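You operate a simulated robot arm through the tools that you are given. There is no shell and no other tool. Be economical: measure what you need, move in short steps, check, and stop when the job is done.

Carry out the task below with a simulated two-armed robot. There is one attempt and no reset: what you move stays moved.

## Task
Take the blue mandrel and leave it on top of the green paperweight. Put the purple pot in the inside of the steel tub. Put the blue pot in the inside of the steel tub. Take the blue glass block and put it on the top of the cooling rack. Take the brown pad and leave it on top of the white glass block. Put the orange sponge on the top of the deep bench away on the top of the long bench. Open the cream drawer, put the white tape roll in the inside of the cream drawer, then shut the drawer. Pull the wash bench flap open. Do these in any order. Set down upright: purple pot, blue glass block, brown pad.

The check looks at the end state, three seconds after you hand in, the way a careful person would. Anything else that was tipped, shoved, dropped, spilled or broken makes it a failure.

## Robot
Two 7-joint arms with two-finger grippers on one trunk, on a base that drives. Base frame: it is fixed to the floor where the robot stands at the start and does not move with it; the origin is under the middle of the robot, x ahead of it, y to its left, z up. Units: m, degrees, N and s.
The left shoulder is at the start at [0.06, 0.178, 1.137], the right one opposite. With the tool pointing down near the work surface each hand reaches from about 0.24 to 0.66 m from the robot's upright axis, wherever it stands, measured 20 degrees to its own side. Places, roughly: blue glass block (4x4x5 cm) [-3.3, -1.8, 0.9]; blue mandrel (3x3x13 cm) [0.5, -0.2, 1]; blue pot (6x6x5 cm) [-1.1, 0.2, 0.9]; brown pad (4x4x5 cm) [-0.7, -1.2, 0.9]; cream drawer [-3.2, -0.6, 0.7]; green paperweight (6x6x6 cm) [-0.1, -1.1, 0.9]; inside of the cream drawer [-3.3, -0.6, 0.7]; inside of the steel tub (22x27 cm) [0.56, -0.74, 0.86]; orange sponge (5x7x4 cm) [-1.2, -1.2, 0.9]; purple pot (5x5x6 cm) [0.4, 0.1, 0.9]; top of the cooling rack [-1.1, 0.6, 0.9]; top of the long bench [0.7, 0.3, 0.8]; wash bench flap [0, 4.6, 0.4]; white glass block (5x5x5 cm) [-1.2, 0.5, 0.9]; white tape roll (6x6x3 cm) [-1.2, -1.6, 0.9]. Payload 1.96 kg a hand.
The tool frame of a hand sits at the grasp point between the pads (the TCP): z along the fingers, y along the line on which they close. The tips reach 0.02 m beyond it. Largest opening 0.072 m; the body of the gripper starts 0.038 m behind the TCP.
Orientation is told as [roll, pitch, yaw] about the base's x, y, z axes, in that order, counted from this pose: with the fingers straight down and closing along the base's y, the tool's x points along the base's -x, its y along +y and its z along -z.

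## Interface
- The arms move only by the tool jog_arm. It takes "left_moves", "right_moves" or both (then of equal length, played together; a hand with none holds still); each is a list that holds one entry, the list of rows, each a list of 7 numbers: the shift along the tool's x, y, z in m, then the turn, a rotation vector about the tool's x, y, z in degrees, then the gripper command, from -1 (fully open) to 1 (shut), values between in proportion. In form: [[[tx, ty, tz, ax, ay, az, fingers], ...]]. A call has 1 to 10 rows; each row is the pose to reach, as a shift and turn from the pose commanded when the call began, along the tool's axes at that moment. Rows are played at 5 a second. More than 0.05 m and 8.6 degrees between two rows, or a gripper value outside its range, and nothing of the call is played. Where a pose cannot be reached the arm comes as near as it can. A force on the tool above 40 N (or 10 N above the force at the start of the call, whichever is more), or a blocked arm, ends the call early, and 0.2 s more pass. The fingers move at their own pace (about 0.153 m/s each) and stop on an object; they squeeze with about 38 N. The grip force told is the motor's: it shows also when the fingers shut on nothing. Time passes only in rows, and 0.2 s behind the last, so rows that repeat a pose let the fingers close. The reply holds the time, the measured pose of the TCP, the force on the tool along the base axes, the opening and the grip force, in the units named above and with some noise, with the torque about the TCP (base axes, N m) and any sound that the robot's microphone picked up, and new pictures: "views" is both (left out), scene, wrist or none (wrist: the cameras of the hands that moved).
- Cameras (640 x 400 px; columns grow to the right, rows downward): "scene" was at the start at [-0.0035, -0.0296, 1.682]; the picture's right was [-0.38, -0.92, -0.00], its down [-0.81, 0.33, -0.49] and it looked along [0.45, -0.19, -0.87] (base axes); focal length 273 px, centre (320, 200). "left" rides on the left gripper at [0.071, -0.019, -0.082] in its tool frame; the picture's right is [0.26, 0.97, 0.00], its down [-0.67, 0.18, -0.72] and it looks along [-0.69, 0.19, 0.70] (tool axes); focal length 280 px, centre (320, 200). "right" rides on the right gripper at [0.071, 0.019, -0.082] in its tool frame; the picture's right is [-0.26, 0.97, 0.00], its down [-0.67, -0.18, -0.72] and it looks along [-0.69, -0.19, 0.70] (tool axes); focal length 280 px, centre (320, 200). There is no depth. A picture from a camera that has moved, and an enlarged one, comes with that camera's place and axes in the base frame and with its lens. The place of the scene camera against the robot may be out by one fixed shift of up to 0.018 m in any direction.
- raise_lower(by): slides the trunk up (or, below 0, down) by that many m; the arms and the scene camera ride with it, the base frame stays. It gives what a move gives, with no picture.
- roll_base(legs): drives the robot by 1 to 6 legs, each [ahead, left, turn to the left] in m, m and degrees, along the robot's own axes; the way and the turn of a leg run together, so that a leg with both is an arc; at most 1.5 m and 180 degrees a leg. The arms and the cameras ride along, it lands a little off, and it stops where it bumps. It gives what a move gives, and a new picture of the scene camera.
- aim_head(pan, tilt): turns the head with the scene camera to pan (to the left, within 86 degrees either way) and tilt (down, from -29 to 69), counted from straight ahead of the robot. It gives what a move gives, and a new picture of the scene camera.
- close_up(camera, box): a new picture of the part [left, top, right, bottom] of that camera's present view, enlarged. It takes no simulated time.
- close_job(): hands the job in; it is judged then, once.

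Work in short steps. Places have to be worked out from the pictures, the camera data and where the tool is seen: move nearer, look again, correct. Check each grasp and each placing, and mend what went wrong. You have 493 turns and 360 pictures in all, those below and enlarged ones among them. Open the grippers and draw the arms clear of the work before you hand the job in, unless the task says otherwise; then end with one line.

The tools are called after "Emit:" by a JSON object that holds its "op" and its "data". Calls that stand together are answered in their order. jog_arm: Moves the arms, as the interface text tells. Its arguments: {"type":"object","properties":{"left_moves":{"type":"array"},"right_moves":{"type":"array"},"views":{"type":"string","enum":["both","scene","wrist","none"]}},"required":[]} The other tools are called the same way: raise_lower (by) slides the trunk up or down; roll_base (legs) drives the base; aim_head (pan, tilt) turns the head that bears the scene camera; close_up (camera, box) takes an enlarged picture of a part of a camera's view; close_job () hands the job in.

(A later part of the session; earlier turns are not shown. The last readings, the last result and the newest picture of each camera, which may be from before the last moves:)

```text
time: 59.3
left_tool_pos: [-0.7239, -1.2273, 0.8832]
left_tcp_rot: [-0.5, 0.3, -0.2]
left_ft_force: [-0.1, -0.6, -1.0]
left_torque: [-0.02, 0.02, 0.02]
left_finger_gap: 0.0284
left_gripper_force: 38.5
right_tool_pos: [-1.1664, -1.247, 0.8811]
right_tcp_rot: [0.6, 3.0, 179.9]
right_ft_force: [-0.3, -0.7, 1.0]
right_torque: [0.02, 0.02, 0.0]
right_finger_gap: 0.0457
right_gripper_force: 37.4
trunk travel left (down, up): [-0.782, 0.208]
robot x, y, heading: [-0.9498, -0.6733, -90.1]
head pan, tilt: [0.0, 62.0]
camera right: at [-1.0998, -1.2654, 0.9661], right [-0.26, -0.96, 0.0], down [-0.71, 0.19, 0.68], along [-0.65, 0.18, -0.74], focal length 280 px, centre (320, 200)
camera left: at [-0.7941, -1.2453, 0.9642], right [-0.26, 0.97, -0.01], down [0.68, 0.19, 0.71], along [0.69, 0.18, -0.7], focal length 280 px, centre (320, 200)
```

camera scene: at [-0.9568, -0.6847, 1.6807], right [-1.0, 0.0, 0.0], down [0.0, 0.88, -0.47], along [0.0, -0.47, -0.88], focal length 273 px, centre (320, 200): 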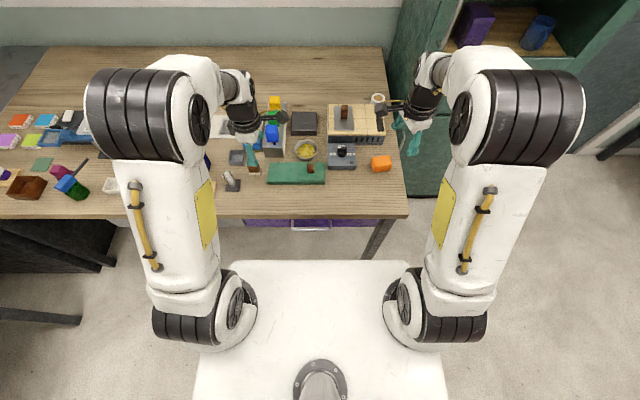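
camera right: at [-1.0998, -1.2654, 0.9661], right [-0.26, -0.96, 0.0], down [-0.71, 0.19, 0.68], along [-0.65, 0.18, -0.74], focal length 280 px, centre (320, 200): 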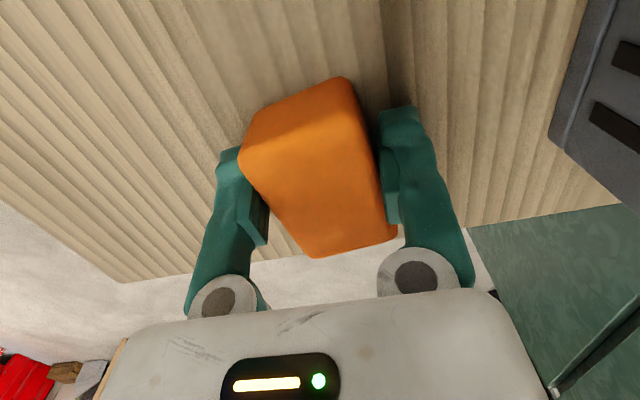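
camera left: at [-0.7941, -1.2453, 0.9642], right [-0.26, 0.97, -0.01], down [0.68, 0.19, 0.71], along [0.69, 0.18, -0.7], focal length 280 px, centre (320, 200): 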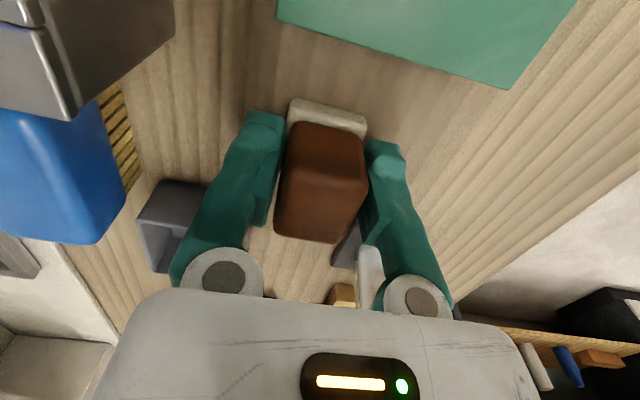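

Both gripped (pad handle 28 mm, sponge 46 mm). I lift both straight up.

Emit:
{"op": "jog_arm", "data": {"left_moves": [[[0, 0, -0.03, 0, 0, 0, 1], [0, 0, -0.07, 0, 0, 0, 1], [0, 0, -0.11, 0, 0, 0, 1], [0, 0, -0.15, 0, 0, 0, 1], [0.02, 0.03, -0.18, 0, 0, 0, 1]]], "right_moves": [[[0, 0, -0.03, 0, -1, 0, 1], [0, 0, -0.07, 0, -2, 0, 1], [0, 0, -0.11, 0, -3, 0, 1], [0, 0, -0.15, 0, -3, 0, 1], [0, -0.03, -0.18, 0, -3, 0, 1]]], "views": "wrist"}}

```text
time: 60.5
left_tool_pos: [-0.7438, -1.1916, 1.0643]
left_tcp_rot: [-0.8, 0.3, -0.1]
left_ft_force: [0.2, 1.0, 0.0]
left_torque: [-0.05, -0.03, -0.03]
left_finger_gap: 0.0287
left_gripper_force: 37.7
right_tool_pos: [-1.1771, -1.2101, 1.0623]
right_tcp_rot: [0.8, 0.0, 179.9]
right_ft_force: [0.6, 1.1, -0.4]
right_torque: [-0.07, -0.01, 0.0]
right_finger_gap: 0.045
right_gripper_force: 38.2
trunk travel left (down, up): [-0.782, 0.208]
robot x, y, heading: [-0.9563, -0.6695, -89.9]
head pan, tilt: [0.0, 62.0]
camera right: at [-1.1066, -1.2286, 1.1442], right [-0.26, -0.96, 0.01], down [-0.67, 0.19, 0.71], along [-0.69, 0.18, -0.7], focal length 280 px, centre (320, 200)
camera left: at [-0.8123, -1.2083, 1.1462], right [-0.26, 0.97, -0.01], down [0.68, 0.19, 0.71], along [0.69, 0.18, -0.7], focal length 280 px, centre (320, 200)
```

right: 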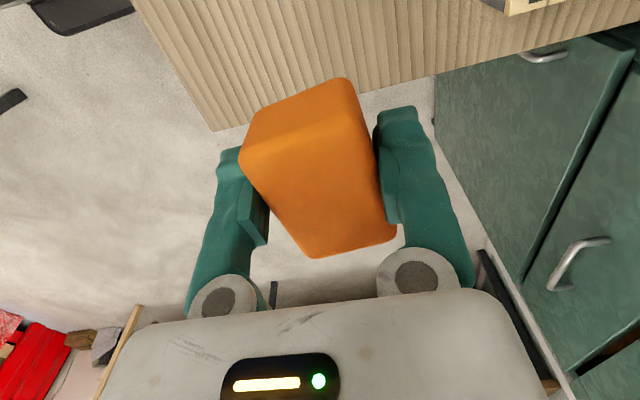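
left: 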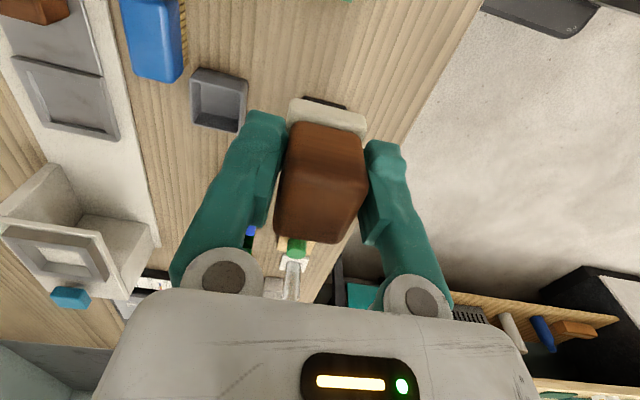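

Both held. I draw the hands in, then back away and turn right to look at the bench behind.

Emit:
{"op": "jog_arm", "data": {"left_moves": [[[0, 0.04, -0.02, 0, 0, 0, 1], [0, 0.08, -0.04, 0, 0, 0, 1], [0.0, 0.12, -0.06, 0, 0, 0, 1], [0, 0.16, -0.07, 0, 0, 0, 1], [0, 0.19, -0.07, 0, 0, 0, 1]]], "right_moves": [[[0, -0.04, -0.02, 0, 0, 0, 1], [0, -0.08, -0.04, 0, 0, 0, 1], [0, -0.12, -0.06, 0, 0, 0, 1], [0, -0.16, -0.07, 0, 0, 0, 1], [0, -0.18, -0.07, 0, 0, 0, 1]]], "views": "none"}}

Emit:
{"op": "aim_head", "data": {"pan": 0, "tilt": 45}}

Emit:
{"op": "roll_base", "data": {"legs": [[-0.15, 0.45, 0], [-0.1, 0, -90]]}}

```text
time: 61.7
left_tool_pos: [-0.7431, -1.0042, 1.13]
left_tcp_rot: [-0.7, 0.3, -0.3]
left_ft_force: [0.0, -0.2, -0.7]
left_torque: [-0.02, 0.01, -0.04]
left_finger_gap: 0.0284
left_gripper_force: 38.0
right_tool_pos: [-1.1776, -1.0311, 1.1282]
right_tcp_rot: [0.7, 0.1, 179.9]
right_ft_force: [0.0, -0.2, -0.2]
right_torque: [0.01, 0.02, 0.0]
right_finger_gap: 0.045
right_gripper_force: 38.1
trunk travel left (down, up): [-0.782, 0.208]
robot x, y, heading: [-0.9567, -0.6695, -90.3]
head pan, tilt: [0.0, 62.0]
```

```text
time: 62.5
left_tool_pos: [-0.7426, -1.0062, 1.1296]
left_tcp_rot: [-0.6, 0.4, -0.2]
left_ft_force: [0.6, 0.4, -1.5]
left_torque: [-0.04, -0.01, 0.01]
left_finger_gap: 0.0287
left_gripper_force: 38.0
right_tool_pos: [-1.1766, -1.0328, 1.1283]
right_tcp_rot: [0.5, 0.1, 179.9]
right_ft_force: [-0.8, 0.1, 0.4]
right_torque: [-0.02, 0.0, 0.02]
right_finger_gap: 0.0453
right_gripper_force: 38.6
trunk travel left (down, up): [-0.782, 0.208]
robot x, y, heading: [-0.956, -0.6722, -90.3]
head pan, tilt: [0.0, 45.0]
camera scene: at [-0.9579, -0.6967, 1.7024], right [-1.0, 0.0, 0.0], down [0.0, 0.71, -0.71], along [0.0, -0.71, -0.71], focal length 273 px, centre (320, 200)
```

scene: 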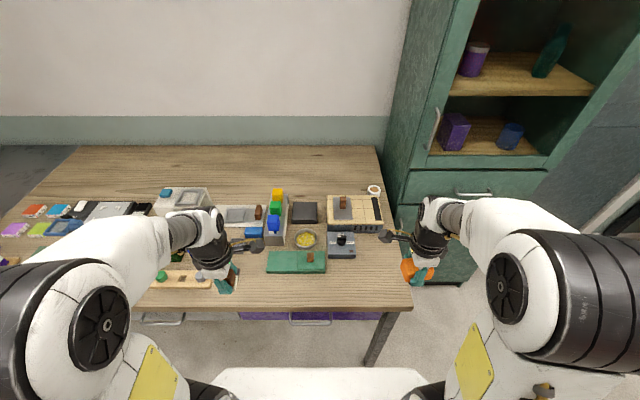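

```text
time: 69.1
left_tool_pos: [-0.784, -0.6662, 1.1299]
left_tcp_rot: [-0.6, 0.4, -90.0]
left_ft_force: [-0.5, -0.3, -0.3]
left_torque: [-0.02, 0.0, -0.01]
left_finger_gap: 0.0284
left_gripper_force: 38.2
right_tool_pos: [-0.8135, -0.2319, 1.128]
right_tcp_rot: [0.6, 0.0, 90.1]
right_ft_force: [0.2, 0.2, 0.5]
right_torque: [-0.01, -0.02, 0.0]
right_finger_gap: 0.0435
right_gripper_force: 38.5
trunk travel left (down, up): [-0.782, 0.208]
robot x, y, heading: [-0.4539, -0.4575, -179.5]
head pan, tilt: [0.0, 45.0]
camera scene: at [-0.4759, -0.4579, 1.7025], right [0.0, 1.0, 0.0], down [0.71, 0.0, -0.71], along [-0.71, 0.0, -0.71], focal length 273 px, centre (320, 200)
```

scene: 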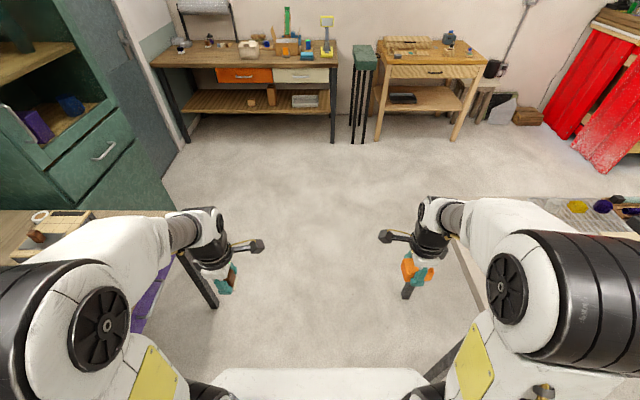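

The bench with the cooling rack lies to my right. I turn the head there.

Emit:
{"op": "aim_head", "data": {"pan": -60, "tilt": 40}}

```text
time: 70.4
left_tool_pos: [-0.7847, -0.6651, 1.1295]
left_tcp_rot: [-0.7, 0.4, -90.0]
left_ft_force: [-0.5, -0.1, -0.5]
left_torque: [0.03, 0.02, 0.02]
left_finger_gap: 0.0286
left_gripper_force: 38.1
right_tool_pos: [-0.8139, -0.2307, 1.128]
right_tcp_rot: [0.6, 0.0, 90.0]
right_ft_force: [1.1, 0.9, 0.4]
right_torque: [0.02, 0.0, 0.03]
right_finger_gap: 0.0436
right_gripper_force: 38.3
trunk travel left (down, up): [-0.782, 0.208]
robot x, y, heading: [-0.452, -0.4544, -179.8]
head pan, tilt: [-60.0, 40.0]
camera scene: at [-0.4373, -0.3842, 1.7098], right [0.86, 0.5, 0.0], down [0.32, -0.56, -0.77], along [-0.38, 0.66, -0.64], focal length 273 px, centre (320, 200)
```

scene: 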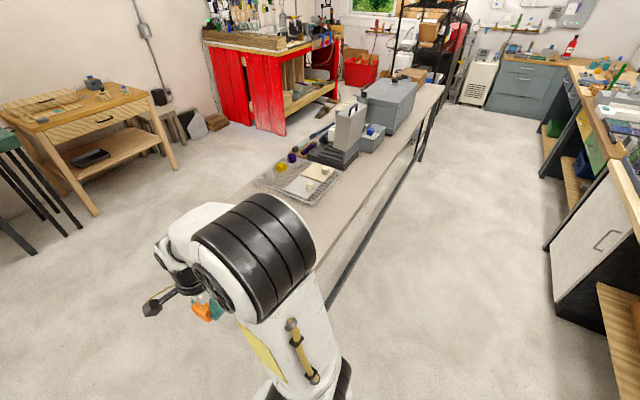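

Emit:
{"op": "aim_head", "data": {"pan": -20, "tilt": 55}}

```text
time: 71.5
left_tool_pos: [-0.7837, -0.6651, 1.1298]
left_tcp_rot: [-0.7, 0.5, -89.9]
left_ft_force: [0.6, 0.0, 0.3]
left_torque: [0.0, -0.04, 0.0]
left_finger_gap: 0.0283
left_gripper_force: 37.9
right_tool_pos: [-0.8125, -0.2322, 1.1275]
right_tcp_rot: [0.6, 0.1, 90.1]
right_ft_force: [0.2, -0.7, 0.1]
right_torque: [0.0, 0.03, 0.01]
right_finger_gap: 0.0434
right_gripper_force: 38.1
trunk travel left (down, up): [-0.782, 0.208]
robot x, y, heading: [-0.4526, -0.454, -179.8]
head pan, tilt: [-20.0, 55.0]
camera scene: at [-0.4623, -0.4331, 1.6891], right [0.34, 0.94, 0.0], down [0.77, -0.28, -0.57], along [-0.54, 0.2, -0.82], focal length 273 px, centre (320, 200)
```

scene: 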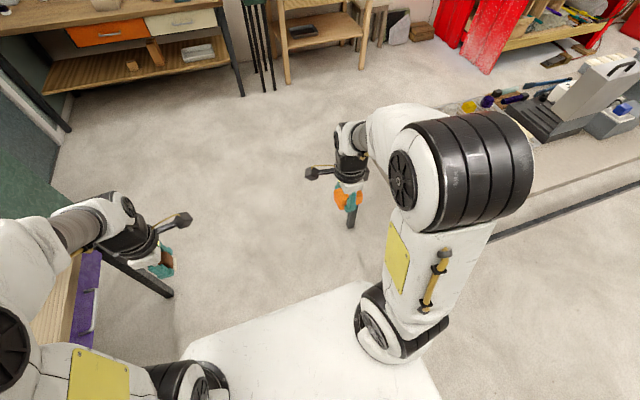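

The corridor ahead is clear. I drive west past the table's south end and turn to face it from its west side.

Emit:
{"op": "roll_base", "data": {"legs": [[1.4, 0.0, 0]]}}

Emit:
{"op": "roll_base", "data": {"legs": [[0, -0.5, -90], [0, 0, -90]]}}

Emit:
{"op": "aim_head", "data": {"pan": 0, "tilt": 50}}

```text
time: 78.5
left_tool_pos: [-2.1916, -0.6721, 1.1291]
left_tcp_rot: [-0.7, 0.4, -89.9]
left_ft_force: [0.1, -1.3, -0.2]
left_torque: [0.01, 0.0, -0.01]
left_finger_gap: 0.0285
left_gripper_force: 38.0
right_tool_pos: [-2.2216, -0.2369, 1.1271]
right_tcp_rot: [0.5, 0.0, 90.2]
right_ft_force: [0.0, 0.1, -0.2]
right_torque: [0.06, 0.01, 0.02]
right_finger_gap: 0.0435
right_gripper_force: 37.8
trunk travel left (down, up): [-0.782, 0.208]
robot x, y, heading: [-1.8578, -0.4568, -180.0]
head pan, tilt: [-20.0, 55.0]
camera scene: at [-1.8699, -0.4374, 1.6891], right [0.34, 0.94, 0.0], down [0.77, -0.28, -0.57], along [-0.54, 0.19, -0.82], focal length 273 px, centre (320, 200)
```

scene: 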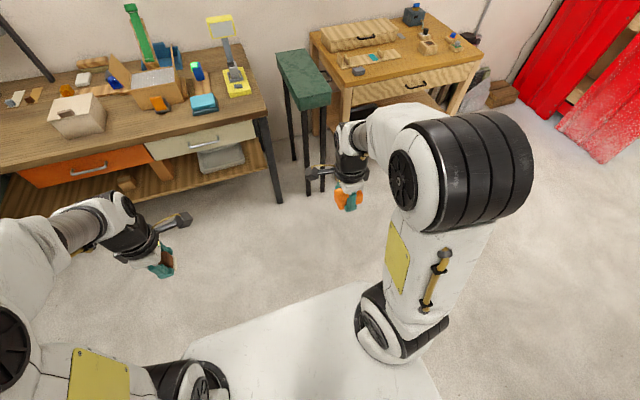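

```text
time: 86.5
left_tool_pos: [-1.2028, 0.077, 1.1309]
left_tcp_rot: [-0.6, 0.4, 89.8]
left_ft_force: [-0.6, 0.3, -0.6]
left_torque: [-0.02, -0.03, 0.01]
left_finger_gap: 0.0284
left_gripper_force: 38.2
right_tool_pos: [-1.1767, -0.3578, 1.1283]
right_tcp_rot: [0.6, 0.1, -90.2]
right_ft_force: [0.4, 0.6, -1.2]
right_torque: [-0.02, 0.02, 0.01]
right_finger_gap: 0.0434
right_gripper_force: 37.8
trunk travel left (down, up): [-0.782, 0.208]
robot x, y, heading: [-1.535, -0.1365, -0.1]
head pan, tilt: [-20.0, 55.0]
cut short: leg 1
camera scene: at [-1.5345, -0.1632, 1.6891], right [-0.34, -0.94, 0.0], down [-0.77, 0.28, -0.57], along [0.54, -0.2, -0.82], focal length 273 px, centre (320, 200)
```

scene: 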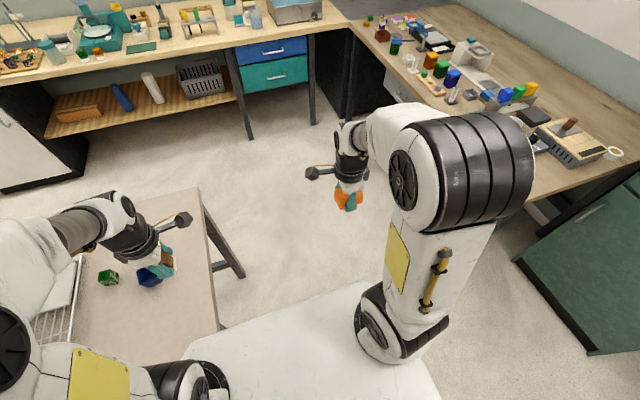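

```text
time: 87.4
left_tool_pos: [-1.2027, 0.0759, 1.1289]
left_tcp_rot: [-0.6, 0.4, 89.7]
left_ft_force: [0.1, 1.1, 0.5]
left_torque: [0.01, -0.02, -0.01]
left_finger_gap: 0.0284
left_gripper_force: 37.3
right_tool_pos: [-1.1757, -0.3576, 1.1273]
right_tcp_rot: [0.6, 0.0, -90.2]
right_ft_force: [-0.3, 0.1, -0.1]
right_torque: [0.02, 0.01, 0.02]
right_finger_gap: 0.0436
right_gripper_force: 38.3
trunk travel left (down, up): [-0.782, 0.208]
robot x, y, heading: [-1.5393, -0.1357, -0.3]
head pan, tilt: [0.0, 50.0]
camera scene: at [-1.5253, -0.1388, 1.6956], right [0.0, -1.0, 0.0], down [-0.77, 0.0, -0.64], along [0.64, 0.0, -0.77], focal length 273 px, centre (320, 200)
```

scene: 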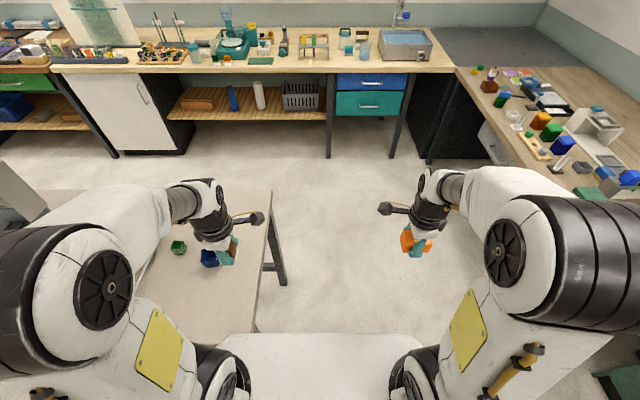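

The turn brushed something on the way (cut short), but now I face east next to the table. I back up and slide left to come at the table from its west side.

Emit:
{"op": "roll_base", "data": {"legs": [[-0.45, 0, 0], [0, 0.5, 0]]}}

```text
time: 92.6
left_tool_pos: [-1.6524, 0.5802, 1.1305]
left_tcp_rot: [-0.6, 0.3, 90.3]
left_ft_force: [0.9, 0.3, 0.7]
left_torque: [-0.01, -0.01, 0.0]
left_finger_gap: 0.0286
left_gripper_force: 37.9
right_tool_pos: [-1.6206, 0.1448, 1.1274]
right_tcp_rot: [0.6, 0.0, -89.7]
right_ft_force: [-1.2, -1.0, -0.7]
right_torque: [0.0, -0.01, 0.01]
right_finger_gap: 0.0434
right_gripper_force: 38.7
trunk travel left (down, up): [-0.782, 0.208]
robot x, y, heading: [-1.9868, 0.3677, 0.6]
head pan, tilt: [0.0, 50.0]
camera scene: at [-1.9722, 0.3615, 1.6956], right [0.01, -1.0, 0.0], down [-0.77, 0.0, -0.64], along [0.64, 0.0, -0.77], focal length 273 px, centre (320, 200)
```

scene: 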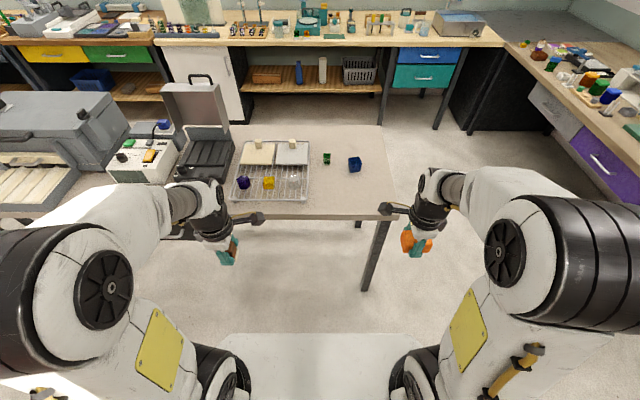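

Emit:
{"op": "close_up", "data": {"camera": "scene", "box": [160, 60, 400, 220]}}

Emit:
{"op": "close_up", "data": {"camera": "right", "box": [0, 0, 640, 400]}}

```text
2.50 times, centred on (280, 140) of scene
camera zoom: at [-1.9722, 0.3615, 1.6956], right [0.01, -1.0, 0.0], down [-0.77, 0.0, -0.64], along [0.64, 0.0, -0.77], focal length 683 px, centre (420, 350)
```

zoom: 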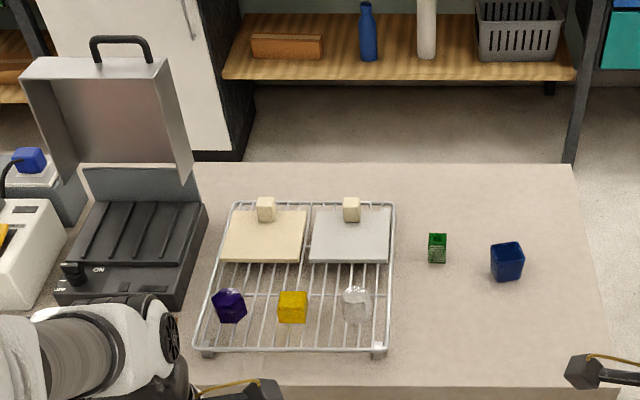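

```text
1.00 times, centred on (320, 200) of right (not enlarged: the box is as wide or as high as the picture)
camera zoom: at [-1.6032, 0.2165, 1.2091], right [0.97, -0.26, 0.01], down [-0.19, -0.68, 0.71], along [-0.18, -0.69, -0.7], focal length 280 px, centre (320, 200)
```

zoom: 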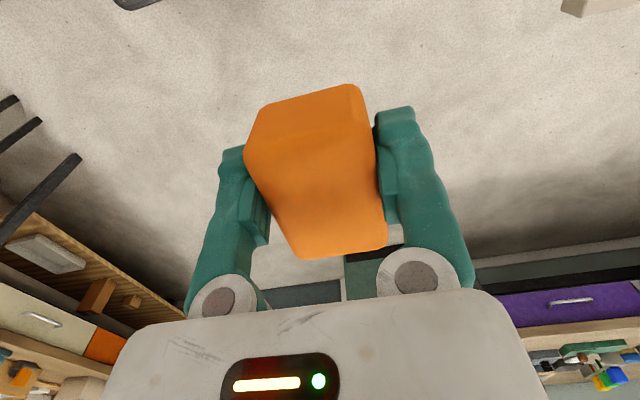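

White glass block sits on the cooling rack at about (−1.208, 0.465); blue pot about (−1.094, 0.21). I drive ahead 0.24 m.

Emit:
{"op": "roll_base", "data": {"legs": [[0.24, 0, -0.6]]}}

```text
time: 94.4
left_tool_pos: [-1.4084, 0.5723, 1.1297]
left_tcp_rot: [-0.8, 0.4, 89.2]
left_ft_force: [-1.4, 0.3, -0.2]
left_torque: [-0.02, -0.02, 0.0]
left_finger_gap: 0.0287
left_gripper_force: 37.9
right_tool_pos: [-1.3859, 0.138, 1.1272]
right_tcp_rot: [0.6, 0.0, -90.7]
right_ft_force: [-0.1, -1.3, -0.2]
right_torque: [0.0, -0.03, -0.02]
right_finger_gap: 0.0432
right_gripper_force: 37.7
trunk travel left (down, up): [-0.782, 0.208]
robot x, y, heading: [-1.7466, 0.365, -0.8]
head pan, tilt: [0.0, 50.0]
camera scene: at [-1.7328, 0.3611, 1.6956], right [-0.01, -1.0, 0.0], down [-0.77, 0.01, -0.64], along [0.64, -0.01, -0.77], focal length 273 px, centre (320, 200)
```

scene: 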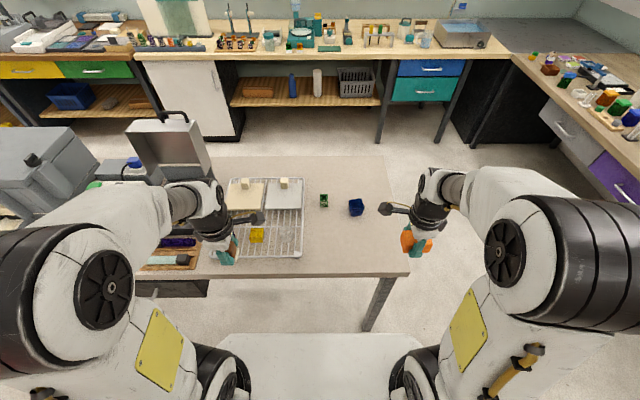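

I bring the left hand (pad) to a spot just south of the block so its camera can see it.

Emit:
{"op": "jog_arm", "data": {"left_moves": [[[0.034, -0.034, 0, 0, 0, 0, 1], [0.068, -0.068, 0, 0, 0, 0, 1], [0.1, -0.1, 0.01, 0, 0, 0, 1], [0.134, -0.134, 0.02, 0, 0, 0, 1], [0.168, -0.168, 0.03, 0, 0, 0, 1], [0.2, -0.2, 0.04, 0, 0, 0, 1]]], "views": "both"}}

```text
time: 95.8
left_tool_pos: [-1.2444, 0.4018, 1.1036]
left_tcp_rot: [-0.7, 0.4, 89.3]
left_ft_force: [-1.3, 0.1, -0.3]
left_torque: [0.0, -0.02, -0.02]
left_finger_gap: 0.0286
left_gripper_force: 38.0
left hand out of reach, approached as far as the arm can: row 6
right_tool_pos: [-1.3862, 0.1386, 1.1276]
right_tcp_rot: [0.7, 0.0, -90.7]
right_ft_force: [-0.4, 1.2, -0.1]
right_torque: [-0.04, -0.01, 0.0]
right_finger_gap: 0.0434
right_gripper_force: 37.6
trunk travel left (down, up): [-0.782, 0.208]
robot x, y, heading: [-1.7462, 0.366, -0.7]
head pan, tilt: [0.0, 50.0]
camera scene: at [-1.7332, 0.3619, 1.6956], right [-0.01, -1.0, 0.0], down [-0.77, 0.01, -0.64], along [0.64, -0.01, -0.77], focal length 273 px, centre (320, 200)
camera left: at [-1.2256, 0.3316, 1.1859], right [-0.97, -0.25, -0.01], down [-0.18, 0.68, 0.71], along [-0.17, 0.69, -0.71], focal length 280 px, centre (320, 200)
```

scene: 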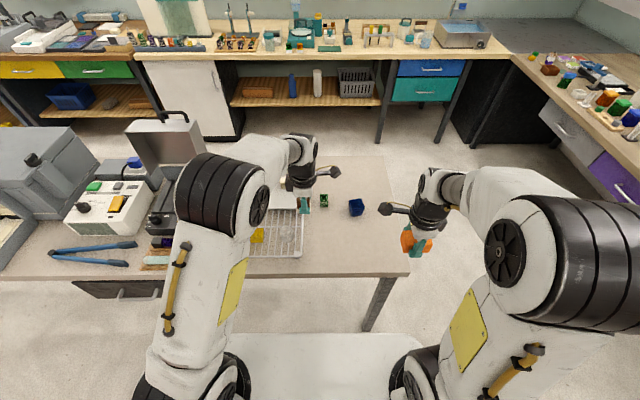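
left: 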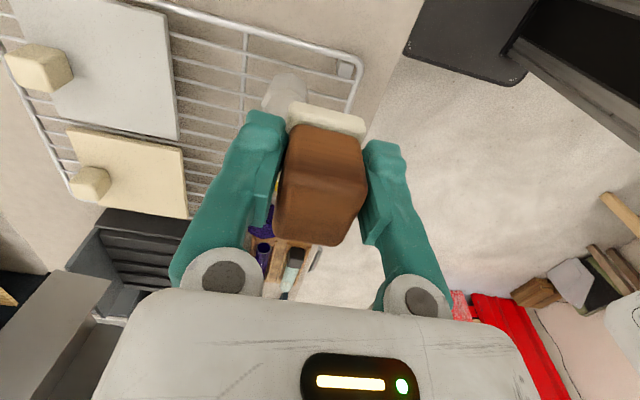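

Emit:
{"op": "close_up", "data": {"camera": "left", "box": [200, 30, 400, 160]}}

Emit:
{"op": "close_up", "data": {"camera": "scene", "box": [210, 160, 340, 270]}}

```text
3.08 times, centred on (300, 95) of left
camera zoom: at [-1.2256, 0.3316, 1.1859], right [-0.97, -0.25, -0.01], down [-0.18, 0.68, 0.71], along [-0.17, 0.69, -0.71], focal length 863 px, centre (382, 523)
```

zoom: 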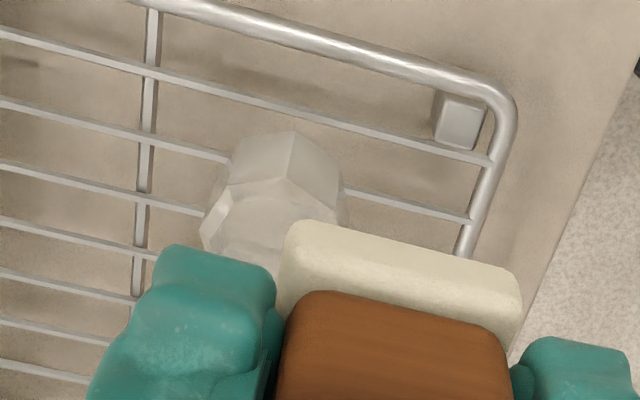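

```text
3.64 times, centred on (275, 215) of scene
camera zoom: at [-1.7332, 0.3619, 1.6956], right [-0.01, -1.0, 0.0], down [-0.77, 0.01, -0.64], along [0.64, -0.01, -0.77], focal length 993 px, centre (484, 146)
```

zoom: 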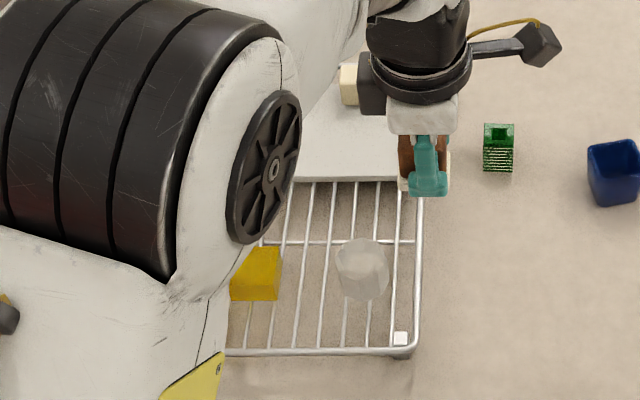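

The block is a hexagonal prism at about (−1.221, 0.470). I bring the pad over it, still ~6 cm above.

Emit:
{"op": "jog_arm", "data": {"left_moves": [[[-0.01, -0.005, 0.04, 0, 0, 0, 1], [-0.04, -0.014, 0.06, 0, 0, 0, 1], [-0.068, -0.0235, 0.08, 0, 0, 0, 1], [-0.068, -0.0235, 0.08, 0, 0, 0, 1]]], "views": "wrist"}}

Emit:
{"op": "close_up", "data": {"camera": "scene", "box": [230, 190, 330, 270]}}

```text
time: 96.8
left_tool_pos: [-1.219, 0.4695, 1.0238]
left_tcp_rot: [-0.6, 0.3, 89.2]
left_ft_force: [0.1, 0.1, 0.1]
left_torque: [-0.02, 0.0, -0.03]
left_finger_gap: 0.0287
left_gripper_force: 37.8
right_tool_pos: [-1.3867, 0.1375, 1.1266]
right_tcp_rot: [0.6, -0.1, -90.7]
right_ft_force: [-0.2, 0.1, -0.1]
right_torque: [0.0, -0.01, 0.0]
right_finger_gap: 0.0433
right_gripper_force: 37.9
trunk travel left (down, up): [-0.782, 0.208]
robot x, y, heading: [-1.7471, 0.3673, -0.7]
head pan, tilt: [0.0, 50.0]
camera left: at [-1.2003, 0.3978, 1.1066], right [-0.97, -0.25, -0.01], down [-0.18, 0.68, 0.71], along [-0.17, 0.69, -0.7], focal length 280 px, centre (320, 200)
```

left: 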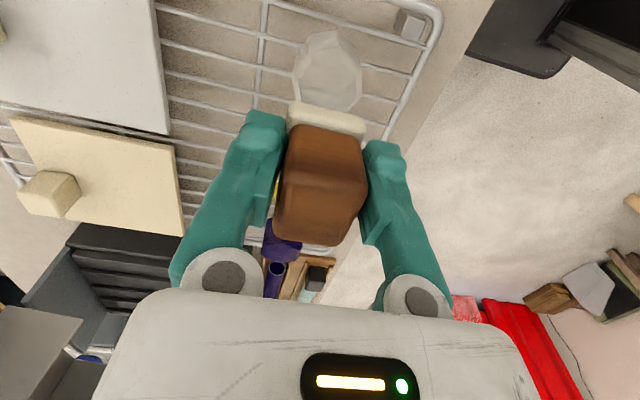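

```text
5.00 times, centred on (280, 230) of scene
camera zoom: at [-1.7321, 0.3602, 1.6956], right [-0.01, -1.0, 0.0], down [-0.77, 0.01, -0.64], along [0.64, -0.01, -0.77], focal length 1365 px, centre (520, 50)
```

zoom: 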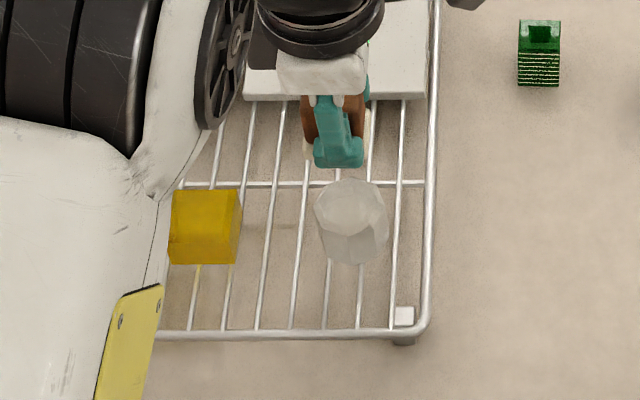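

Emit:
{"op": "close_up", "data": {"camera": "left", "box": [270, 20, 390, 120]}}

```text
4.00 times, centred on (330, 70) of left
camera zoom: at [-1.2003, 0.3978, 1.1066], right [-0.97, -0.25, -0.01], down [-0.18, 0.68, 0.71], along [-0.17, 0.69, -0.7], focal length 1122 px, centre (280, 720)
```

zoom: 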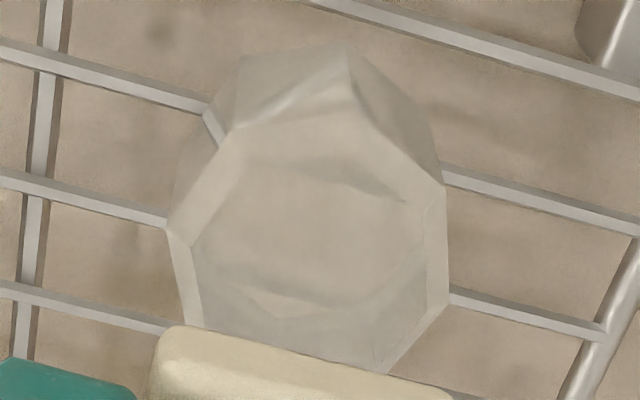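

Block centre resolves to (−1.223, 0.474). Small correction, then lower until light contact.

Emit:
{"op": "jog_arm", "data": {"left_moves": [[[-0.004, 0.004, 0.03, 0, 0, 0, 1], [-0.004, 0.004, 0.05, 0, 0, 0, 1], [-0.004, 0.004, 0.06, 0, 0, 0, 1], [-0.004, 0.004, 0.067, 0, 0, 0, 1], [-0.004, 0.004, 0.074, 0, 0, 0, 1], [-0.004, 0.004, 0.08, 0, 0, 0, 1], [-0.004, 0.004, 0.086, 0, 0, 0, 1], [-0.004, 0.004, 0.092, 0, 0, 0, 1]]], "views": "wrist"}}

```text
time: 97.9
left_tool_pos: [-1.218, 0.4704, 0.9615]
left_tcp_rot: [-1.4, 0.4, 89.2]
left_ft_force: [-9.8, -0.1, 29.2]
left_torque: [0.07, 0.51, 0.06]
left_finger_gap: 0.0285
left_gripper_force: 37.8
right_tool_pos: [-1.3878, 0.1384, 1.128]
right_tcp_rot: [0.8, 0.0, -90.7]
right_ft_force: [-0.2, -0.7, -1.0]
right_torque: [0.0, -0.01, 0.01]
right_finger_gap: 0.0433
right_gripper_force: 37.9
trunk travel left (down, up): [-0.782, 0.208]
robot x, y, heading: [-1.7431, 0.3648, -0.8]
head pan, tilt: [0.0, 50.0]
stopped in row 5 (left hand): the force on the tool passed its limit at 50 N (the readings are from after the stop); the commanded pose is now the measured one
camera left: at [-1.2024, 0.4004, 1.0433], right [-0.97, -0.25, -0.02], down [-0.19, 0.68, 0.71], along [-0.16, 0.69, -0.71], focal length 280 px, centre (320, 200)
```

left: 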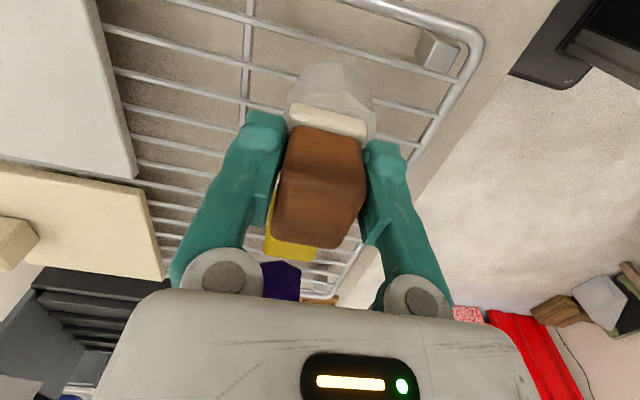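

Contact at z≈0.96, i.e. block top ≈0.928, and the pad is centred (block recalculated (−1.221, 0.468)). I ease off and look closely before releasing.

Emit:
{"op": "jog_arm", "data": {"left_moves": [[[0, 0.002, -0.002, 0, 0, 0, 1], [0, 0.002, -0.003, 0, -0.8, 0, 1]]], "views": "none"}}

Emit:
{"op": "close_up", "data": {"camera": "left", "box": [250, 40, 410, 160]}}

Emit:
{"op": "close_up", "data": {"camera": "scene", "box": [240, 190, 320, 270]}}

```text
time: 98.5
left_tool_pos: [-1.2205, 0.4706, 0.9608]
left_tcp_rot: [-1.4, -0.5, 89.2]
left_ft_force: [2.0, -3.2, 15.1]
left_torque: [-0.34, -0.15, 0.01]
left_finger_gap: 0.0286
left_gripper_force: 38.3
right_tool_pos: [-1.3866, 0.1373, 1.1283]
right_tcp_rot: [0.7, 0.0, -90.7]
right_ft_force: [-0.4, 0.8, -0.7]
right_torque: [0.01, 0.0, 0.0]
right_finger_gap: 0.0434
right_gripper_force: 37.8
trunk travel left (down, up): [-0.782, 0.208]
robot x, y, heading: [-1.7456, 0.3664, -0.7]
head pan, tilt: [0.0, 50.0]
```

```text
3.33 times, centred on (330, 100) of left
camera zoom: at [-1.2024, 0.3988, 1.0426], right [-0.97, -0.25, -0.03], down [-0.19, 0.67, 0.72], along [-0.16, 0.7, -0.7], focal length 935 px, centre (287, 533)
```

zoom: 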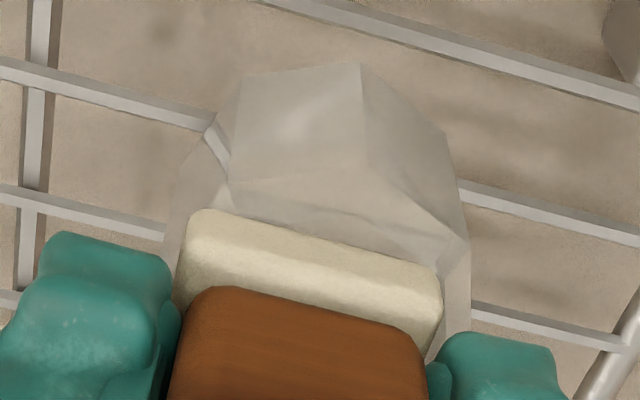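

```text
5.00 times, centred on (280, 230) of scene
camera zoom: at [-1.7335, 0.3594, 1.6955], right [-0.01, -1.0, 0.0], down [-0.77, 0.01, -0.64], along [0.64, -0.01, -0.77], focal length 1365 px, centre (520, 50)
```

zoom: 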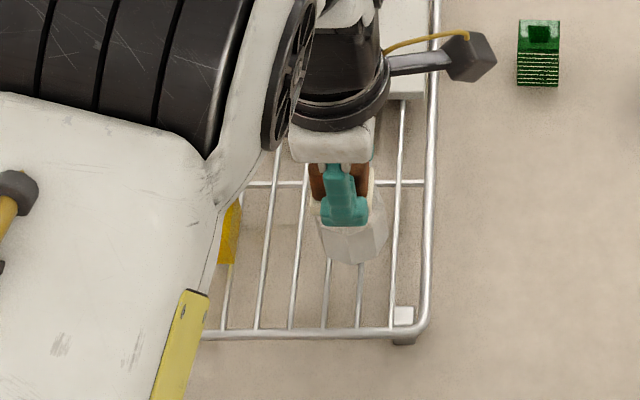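

Well centred. I release and rise.

Emit:
{"op": "jog_arm", "data": {"left_moves": [[[0, 0, -0.002, 0, 0, 0, 0.6], [0, 0, -0.002, 0, 0, 0, 0], [0, 0, -0.002, 0, 0, 0, -0.5], [0, 0, -0.002, 0, 0, 0, -0.5], [0, 0, -0.03, 0, 0, 0, -0.5], [0, 0, -0.06, 0, 0, 0, -0.5]]], "views": "wrist"}}

```text
time: 99.9
left_tool_pos: [-1.2224, 0.472, 1.0212]
left_tcp_rot: [-1.2, -0.6, 89.2]
left_ft_force: [-0.1, 0.0, 0.4]
left_torque: [-0.02, -0.02, -0.01]
left_finger_gap: 0.054
left_gripper_force: 0.1
right_tool_pos: [-1.3863, 0.1392, 1.1271]
right_tcp_rot: [0.7, -0.1, -90.6]
right_ft_force: [0.5, -0.7, -1.1]
right_torque: [-0.02, 0.0, -0.01]
right_finger_gap: 0.0433
right_gripper_force: 37.6
trunk travel left (down, up): [-0.782, 0.208]
robot x, y, heading: [-1.7425, 0.3591, -0.7]
head pan, tilt: [0.0, 50.0]
camera left: at [-1.2045, 0.4001, 1.1032], right [-0.97, -0.25, -0.02], down [-0.19, 0.67, 0.72], along [-0.16, 0.7, -0.7], focal length 280 px, centre (320, 200)
```

left: 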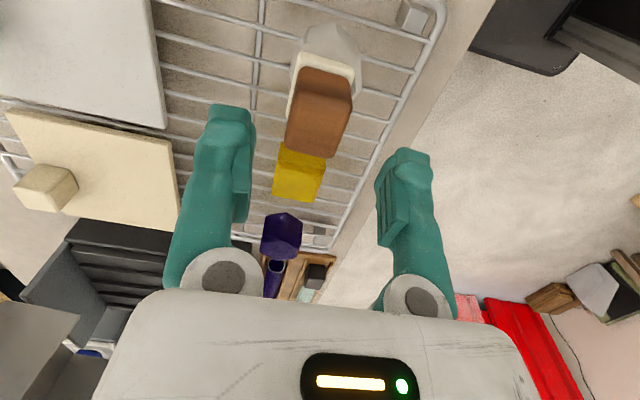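

The pad stands upright on the white block. I retract the left hand, then go around to the table's south end for the blue pot.

Emit:
{"op": "jog_arm", "data": {"left_moves": [[[0, 0.02, -0.04, 0, 0, 0, -0.5], [-0.01, 0.05, -0.06, 0, 0, 0, -0.7], [-0.03, 0.09, -0.08, 0, 0, 0, -1], [-0.06, 0.12, -0.1, 0, 0, 0, -1], [-0.08, 0.15, -0.11, 0, 0, 0, -1], [-0.1, 0.18, -0.11, 0, 0, 0, -1]]], "views": "none"}}

Emit:
{"op": "roll_base", "data": {"legs": [[-0.3, 0, 0], [0, -0.85, 0]]}}

```text
time: 101.3
left_tool_pos: [-1.4044, 0.5724, 1.127]
left_tcp_rot: [-1.3, -0.4, 89.2]
left_ft_force: [-1.1, -0.5, -0.1]
left_torque: [0.0, 0.0, 0.03]
left_finger_gap: 0.072
left_gripper_force: 0.1
right_tool_pos: [-1.387, 0.1383, 1.1287]
right_tcp_rot: [0.7, 0.1, -90.7]
right_ft_force: [0.5, -0.6, -0.5]
right_torque: [0.0, -0.01, 0.01]
right_finger_gap: 0.0434
right_gripper_force: 38.0
trunk travel left (down, up): [-0.782, 0.208]
robot x, y, heading: [-1.7477, 0.3672, -0.8]
head pan, tilt: [0.0, 50.0]
```

```text
time: 107.5
left_tool_pos: [-1.7107, -0.2671, 1.1262]
left_tcp_rot: [-1.2, -0.4, 89.0]
left_ft_force: [0.6, -0.5, 0.6]
left_torque: [0.01, -0.02, 0.02]
left_finger_gap: 0.072
left_gripper_force: 0.1
right_tool_pos: [-1.6956, -0.7017, 1.1284]
right_tcp_rot: [0.6, 0.0, -90.9]
right_ft_force: [0.0, -0.3, 0.6]
right_torque: [0.02, 0.02, -0.01]
right_finger_gap: 0.0433
right_gripper_force: 37.8
trunk travel left (down, up): [-0.782, 0.208]
robot x, y, heading: [-2.0539, -0.4725, -1.1]
head pan, tilt: [0.0, 50.0]
camera scene: at [-2.0419, -0.4764, 1.6956], right [-0.02, -1.0, 0.0], down [-0.77, 0.01, -0.64], along [0.64, -0.01, -0.77], focal length 273 px, centre (320, 200)
```

scene: 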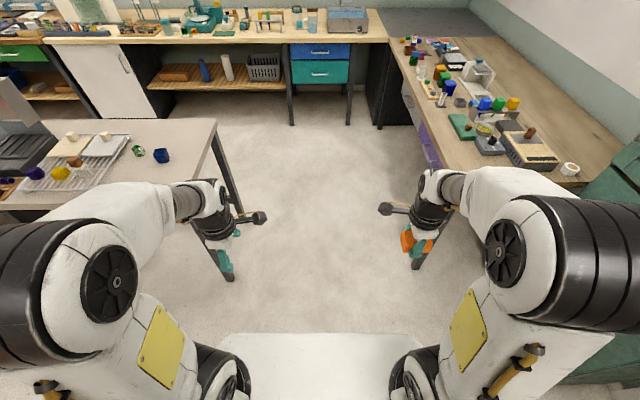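

Emit:
{"op": "roll_base", "data": {"legs": [[1.08, -0.02, 1], [0, 0, 90]]}}

```text
time: 116.8
left_tool_pos: [-1.2065, -0.1524, 1.1266]
left_tcp_rot: [-1.3, -0.4, -178.1]
left_ft_force: [0.6, -0.4, -0.7]
left_torque: [-0.04, -0.03, -0.02]
left_finger_gap: 0.0719
left_gripper_force: 0.2
right_tool_pos: [-0.7765, -0.1132, 1.1278]
right_tcp_rot: [0.6, 0.1, 2.0]
right_ft_force: [-0.7, 0.6, -0.6]
right_torque: [0.03, -0.03, 0.0]
right_finger_gap: 0.0433
right_gripper_force: 38.0
trunk travel left (down, up): [-0.782, 0.208]
robot x, y, heading: [-0.9879, -0.4842, 92.2]
head pan, tilt: [0.0, 50.0]
camera scene: at [-0.9911, -0.4706, 1.6956], right [1.0, 0.03, 0.0], down [0.03, -0.77, -0.64], along [-0.02, 0.64, -0.77], focal length 273 px, centre (320, 200)
```

scene: 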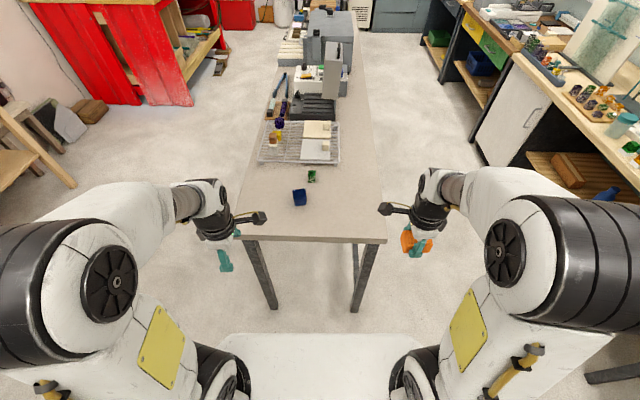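

Emit:
{"op": "roll_base", "data": {"legs": [[0.13, 0, -2.2]]}}

Emit:
{"op": "close_up", "data": {"camera": "scene", "box": [250, 160, 350, 240]}}

```text
time: 118.0
left_tool_pos: [-1.1971, -0.0174, 1.1257]
left_tcp_rot: [-1.3, -0.4, 179.8]
left_ft_force: [0.2, 0.1, -0.3]
left_torque: [0.01, 0.01, 0.0]
left_finger_gap: 0.0719
left_gripper_force: 0.0
right_tool_pos: [-0.7647, 0.0041, 1.1275]
right_tcp_rot: [0.7, 0.0, -0.3]
right_ft_force: [0.7, 0.6, -0.2]
right_torque: [0.04, 0.02, 0.02]
right_finger_gap: 0.0435
right_gripper_force: 38.3
trunk travel left (down, up): [-0.782, 0.208]
robot x, y, heading: [-0.9882, -0.359, 89.6]
head pan, tilt: [0.0, 50.0]
camera scene: at [-0.9926, -0.3453, 1.6956], right [1.0, 0.0, 0.0], down [0.0, -0.77, -0.64], along [0.0, 0.64, -0.77], focal length 273 px, centre (320, 200)
```

scene: 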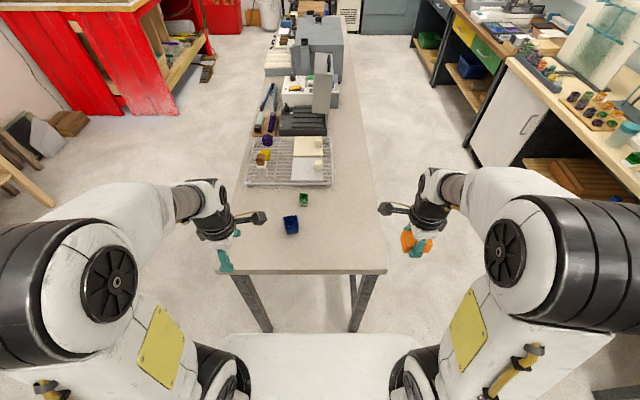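

```text
5.00 times, centred on (300, 200) of scene
camera zoom: at [-0.9926, -0.3453, 1.6956], right [1.0, 0.0, 0.0], down [0.0, -0.77, -0.64], along [0.0, 0.64, -0.77], focal length 1365 px, centre (420, 200)
```

zoom: 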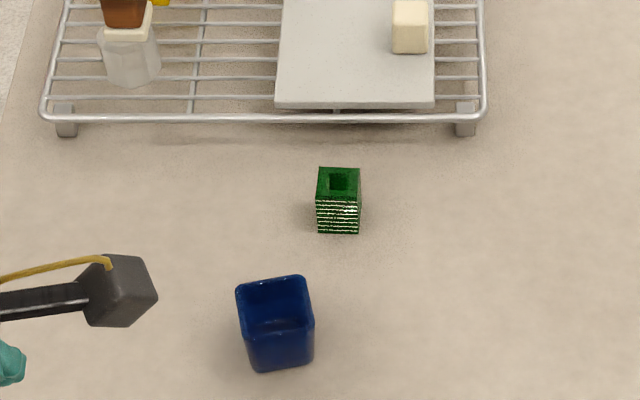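

Pot rim centre ≈ (−1.10, 0.215), turned about 12°. I bring the left hand over it with matching yaw.

Emit:
{"op": "jog_arm", "data": {"left_moves": [[[0.016, -0.038, 0.01, 0, 0, -2, -1], [0.032, -0.076, 0.02, 0, 0, -4, -1], [0.048, -0.114, 0.03, 0, 0, -6, -1], [0.064, -0.152, 0.05, 0, 0, -8, -1], [0.08, -0.19, 0.07, 0, 0, -10, -1], [0.097, -0.231, 0.09, 0, 0, -12, -1]]], "views": "wrist"}}

```text
time: 119.5
left_tool_pos: [-1.0991, 0.2164, 1.0367]
left_tcp_rot: [-1.1, -0.2, -168.3]
left_ft_force: [-0.3, 0.4, -0.9]
left_torque: [-0.01, -0.01, -0.02]
left_finger_gap: 0.072
left_gripper_force: 0.2
right_tool_pos: [-0.7652, 0.0077, 1.1266]
right_tcp_rot: [0.5, 0.0, -0.2]
right_ft_force: [0.3, -0.3, -0.1]
right_torque: [0.0, -0.05, 0.0]
right_finger_gap: 0.0434
right_gripper_force: 37.7
trunk travel left (down, up): [-0.782, 0.208]
robot x, y, heading: [-0.9872, -0.3557, 89.7]
head pan, tilt: [0.0, 50.0]
camera left: at [-1.0312, 0.249, 1.1165], right [0.45, -0.89, -0.02], down [-0.62, -0.33, 0.71], along [-0.64, -0.31, -0.7], focal length 280 px, centre (320, 200)
```

left: 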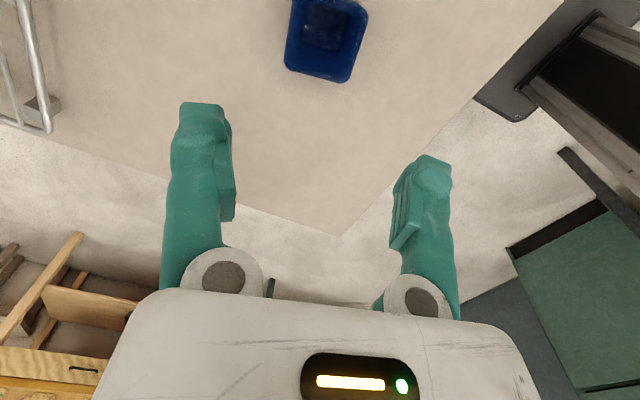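

Emit:
{"op": "jog_arm", "data": {"left_moves": [[[0.006, -0.003, 0.03, 0, 0, 0, -1], [0.01, -0.003, 0.055, 0, 0, 0, -1]]], "views": "wrist"}}

```text
time: 120.0
left_tool_pos: [-1.0926, 0.2221, 0.9824]
left_tcp_rot: [-1.2, -0.1, -168.3]
left_ft_force: [0.8, -0.1, 0.6]
left_torque: [0.03, 0.02, -0.01]
left_finger_gap: 0.072
left_gripper_force: 0.1
right_tool_pos: [-0.7641, 0.0059, 1.1274]
right_tcp_rot: [0.6, 0.1, -0.2]
right_ft_force: [0.2, 0.0, -0.3]
right_torque: [-0.02, -0.01, 0.0]
right_finger_gap: 0.0433
right_gripper_force: 37.8
trunk travel left (down, up): [-0.782, 0.208]
robot x, y, heading: [-0.9864, -0.3566, 89.9]
head pan, tilt: [0.0, 50.0]
camera left: at [-1.024, 0.2535, 1.0644], right [0.45, -0.89, -0.02], down [-0.62, -0.33, 0.71], along [-0.64, -0.31, -0.7], focal length 280 px, centre (320, 200)
```

left: 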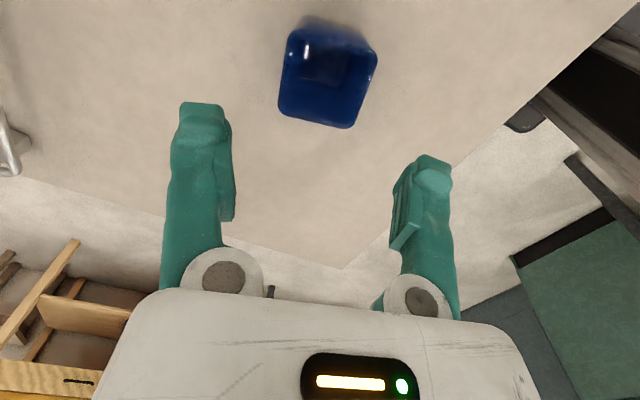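

Emit:
{"op": "jog_arm", "data": {"left_moves": [[[0.007, 0, 0.03, 0, 0, 0, -1], [0.007, 0, 0.065, 0, 0, 0, -1], [0.007, 0, 0.096, 0, 0, 0, -1], [0.007, 0, 0.096, 0, 0, 0, 0], [0.007, 0, 0.096, 0, 0, 0, 1], [0.007, 0, 0.096, 0, 0, 0, 1]]], "views": "wrist"}}

```text
time: 121.5
left_tool_pos: [-1.0873, 0.2257, 0.8889]
left_tcp_rot: [-1.4, -0.1, -168.2]
left_ft_force: [-1.1, 1.6, 7.2]
left_torque: [0.2, -0.02, 0.09]
left_finger_gap: 0.0539
left_gripper_force: 38.3
right_tool_pos: [-0.7651, 0.0044, 1.1284]
right_tcp_rot: [0.7, -0.1, -0.2]
right_ft_force: [-0.1, 0.6, 0.5]
right_torque: [-0.02, 0.01, 0.0]
right_finger_gap: 0.0435
right_gripper_force: 38.5
trunk travel left (down, up): [-0.782, 0.208]
robot x, y, heading: [-0.9863, -0.3586, 90.2]
head pan, tilt: [0.0, 50.0]
camera left: at [-1.0185, 0.2567, 0.9709], right [0.45, -0.89, -0.02], down [-0.62, -0.33, 0.71], along [-0.64, -0.31, -0.7], focal length 280 px, centre (320, 200)
```

left: 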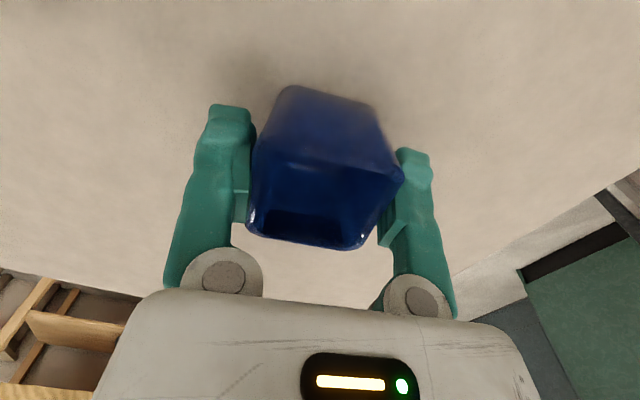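

Gripped at 54 mm. I lift and draw it back toward the robot.

Emit:
{"op": "jog_arm", "data": {"left_moves": [[[0, 0, -0.03, 0, 0, 0, 1], [0, 0, -0.07, 0, 0, 0, 1], [0, 0.02, -0.11, 0, 0, 0, 1], [0, 0.06, -0.14, 0, 0, 0, 1], [-0.02, 0.1, -0.17, 0, 0, 0, 1], [-0.04, 0.14, -0.2, 0, 0, 0, 1], [-0.06, 0.18, -0.22, 0, 0, 0, 1], [-0.08, 0.22, -0.24, 0, 0, 0, 1]]], "views": "wrist"}}

```text
refused: row 5 steps farther than a row can; nothing moved
```

Emit:
{"op": "jog_arm", "data": {"left_moves": [[[0, 0, -0.03, 0, 0, 0, 1], [0, 0, -0.07, 0, 0, 0, 1], [0, 0.02, -0.11, 0, 0, 0, 1], [0, 0.05, -0.14, 0, 0, 0, 1], [-0.01, 0.08, -0.17, 0, 0, 0, 1], [-0.03, 0.11, -0.2, 0, 0, 0, 1], [-0.05, 0.15, -0.22, 0, 0, 0, 1], [-0.07, 0.19, -0.24, 0, 0, 0, 1]]], "views": "wrist"}}

```text
time: 123.2
left_tool_pos: [-1.1132, 0.0194, 1.1257]
left_tcp_rot: [-1.4, -0.1, -168.3]
left_ft_force: [-0.1, -0.3, -1.2]
left_torque: [0.01, -0.02, -0.01]
left_finger_gap: 0.0526
left_gripper_force: 37.2
right_tool_pos: [-0.7652, 0.0026, 1.1292]
right_tcp_rot: [0.9, 0.0, -0.2]
right_ft_force: [-0.5, -0.7, -0.4]
right_torque: [0.04, 0.01, 0.01]
right_finger_gap: 0.0435
right_gripper_force: 38.0
trunk travel left (down, up): [-0.782, 0.208]
robot x, y, heading: [-0.9879, -0.3585, 89.6]
head pan, tilt: [0.0, 50.0]
camera left: at [-1.0462, 0.0503, 1.2079], right [0.45, -0.89, -0.02], down [-0.62, -0.33, 0.71], along [-0.64, -0.31, -0.7], focal length 280 px, centre (320, 200)
```

left: 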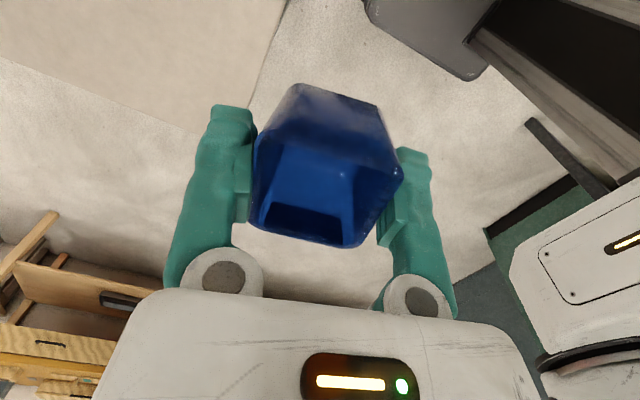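

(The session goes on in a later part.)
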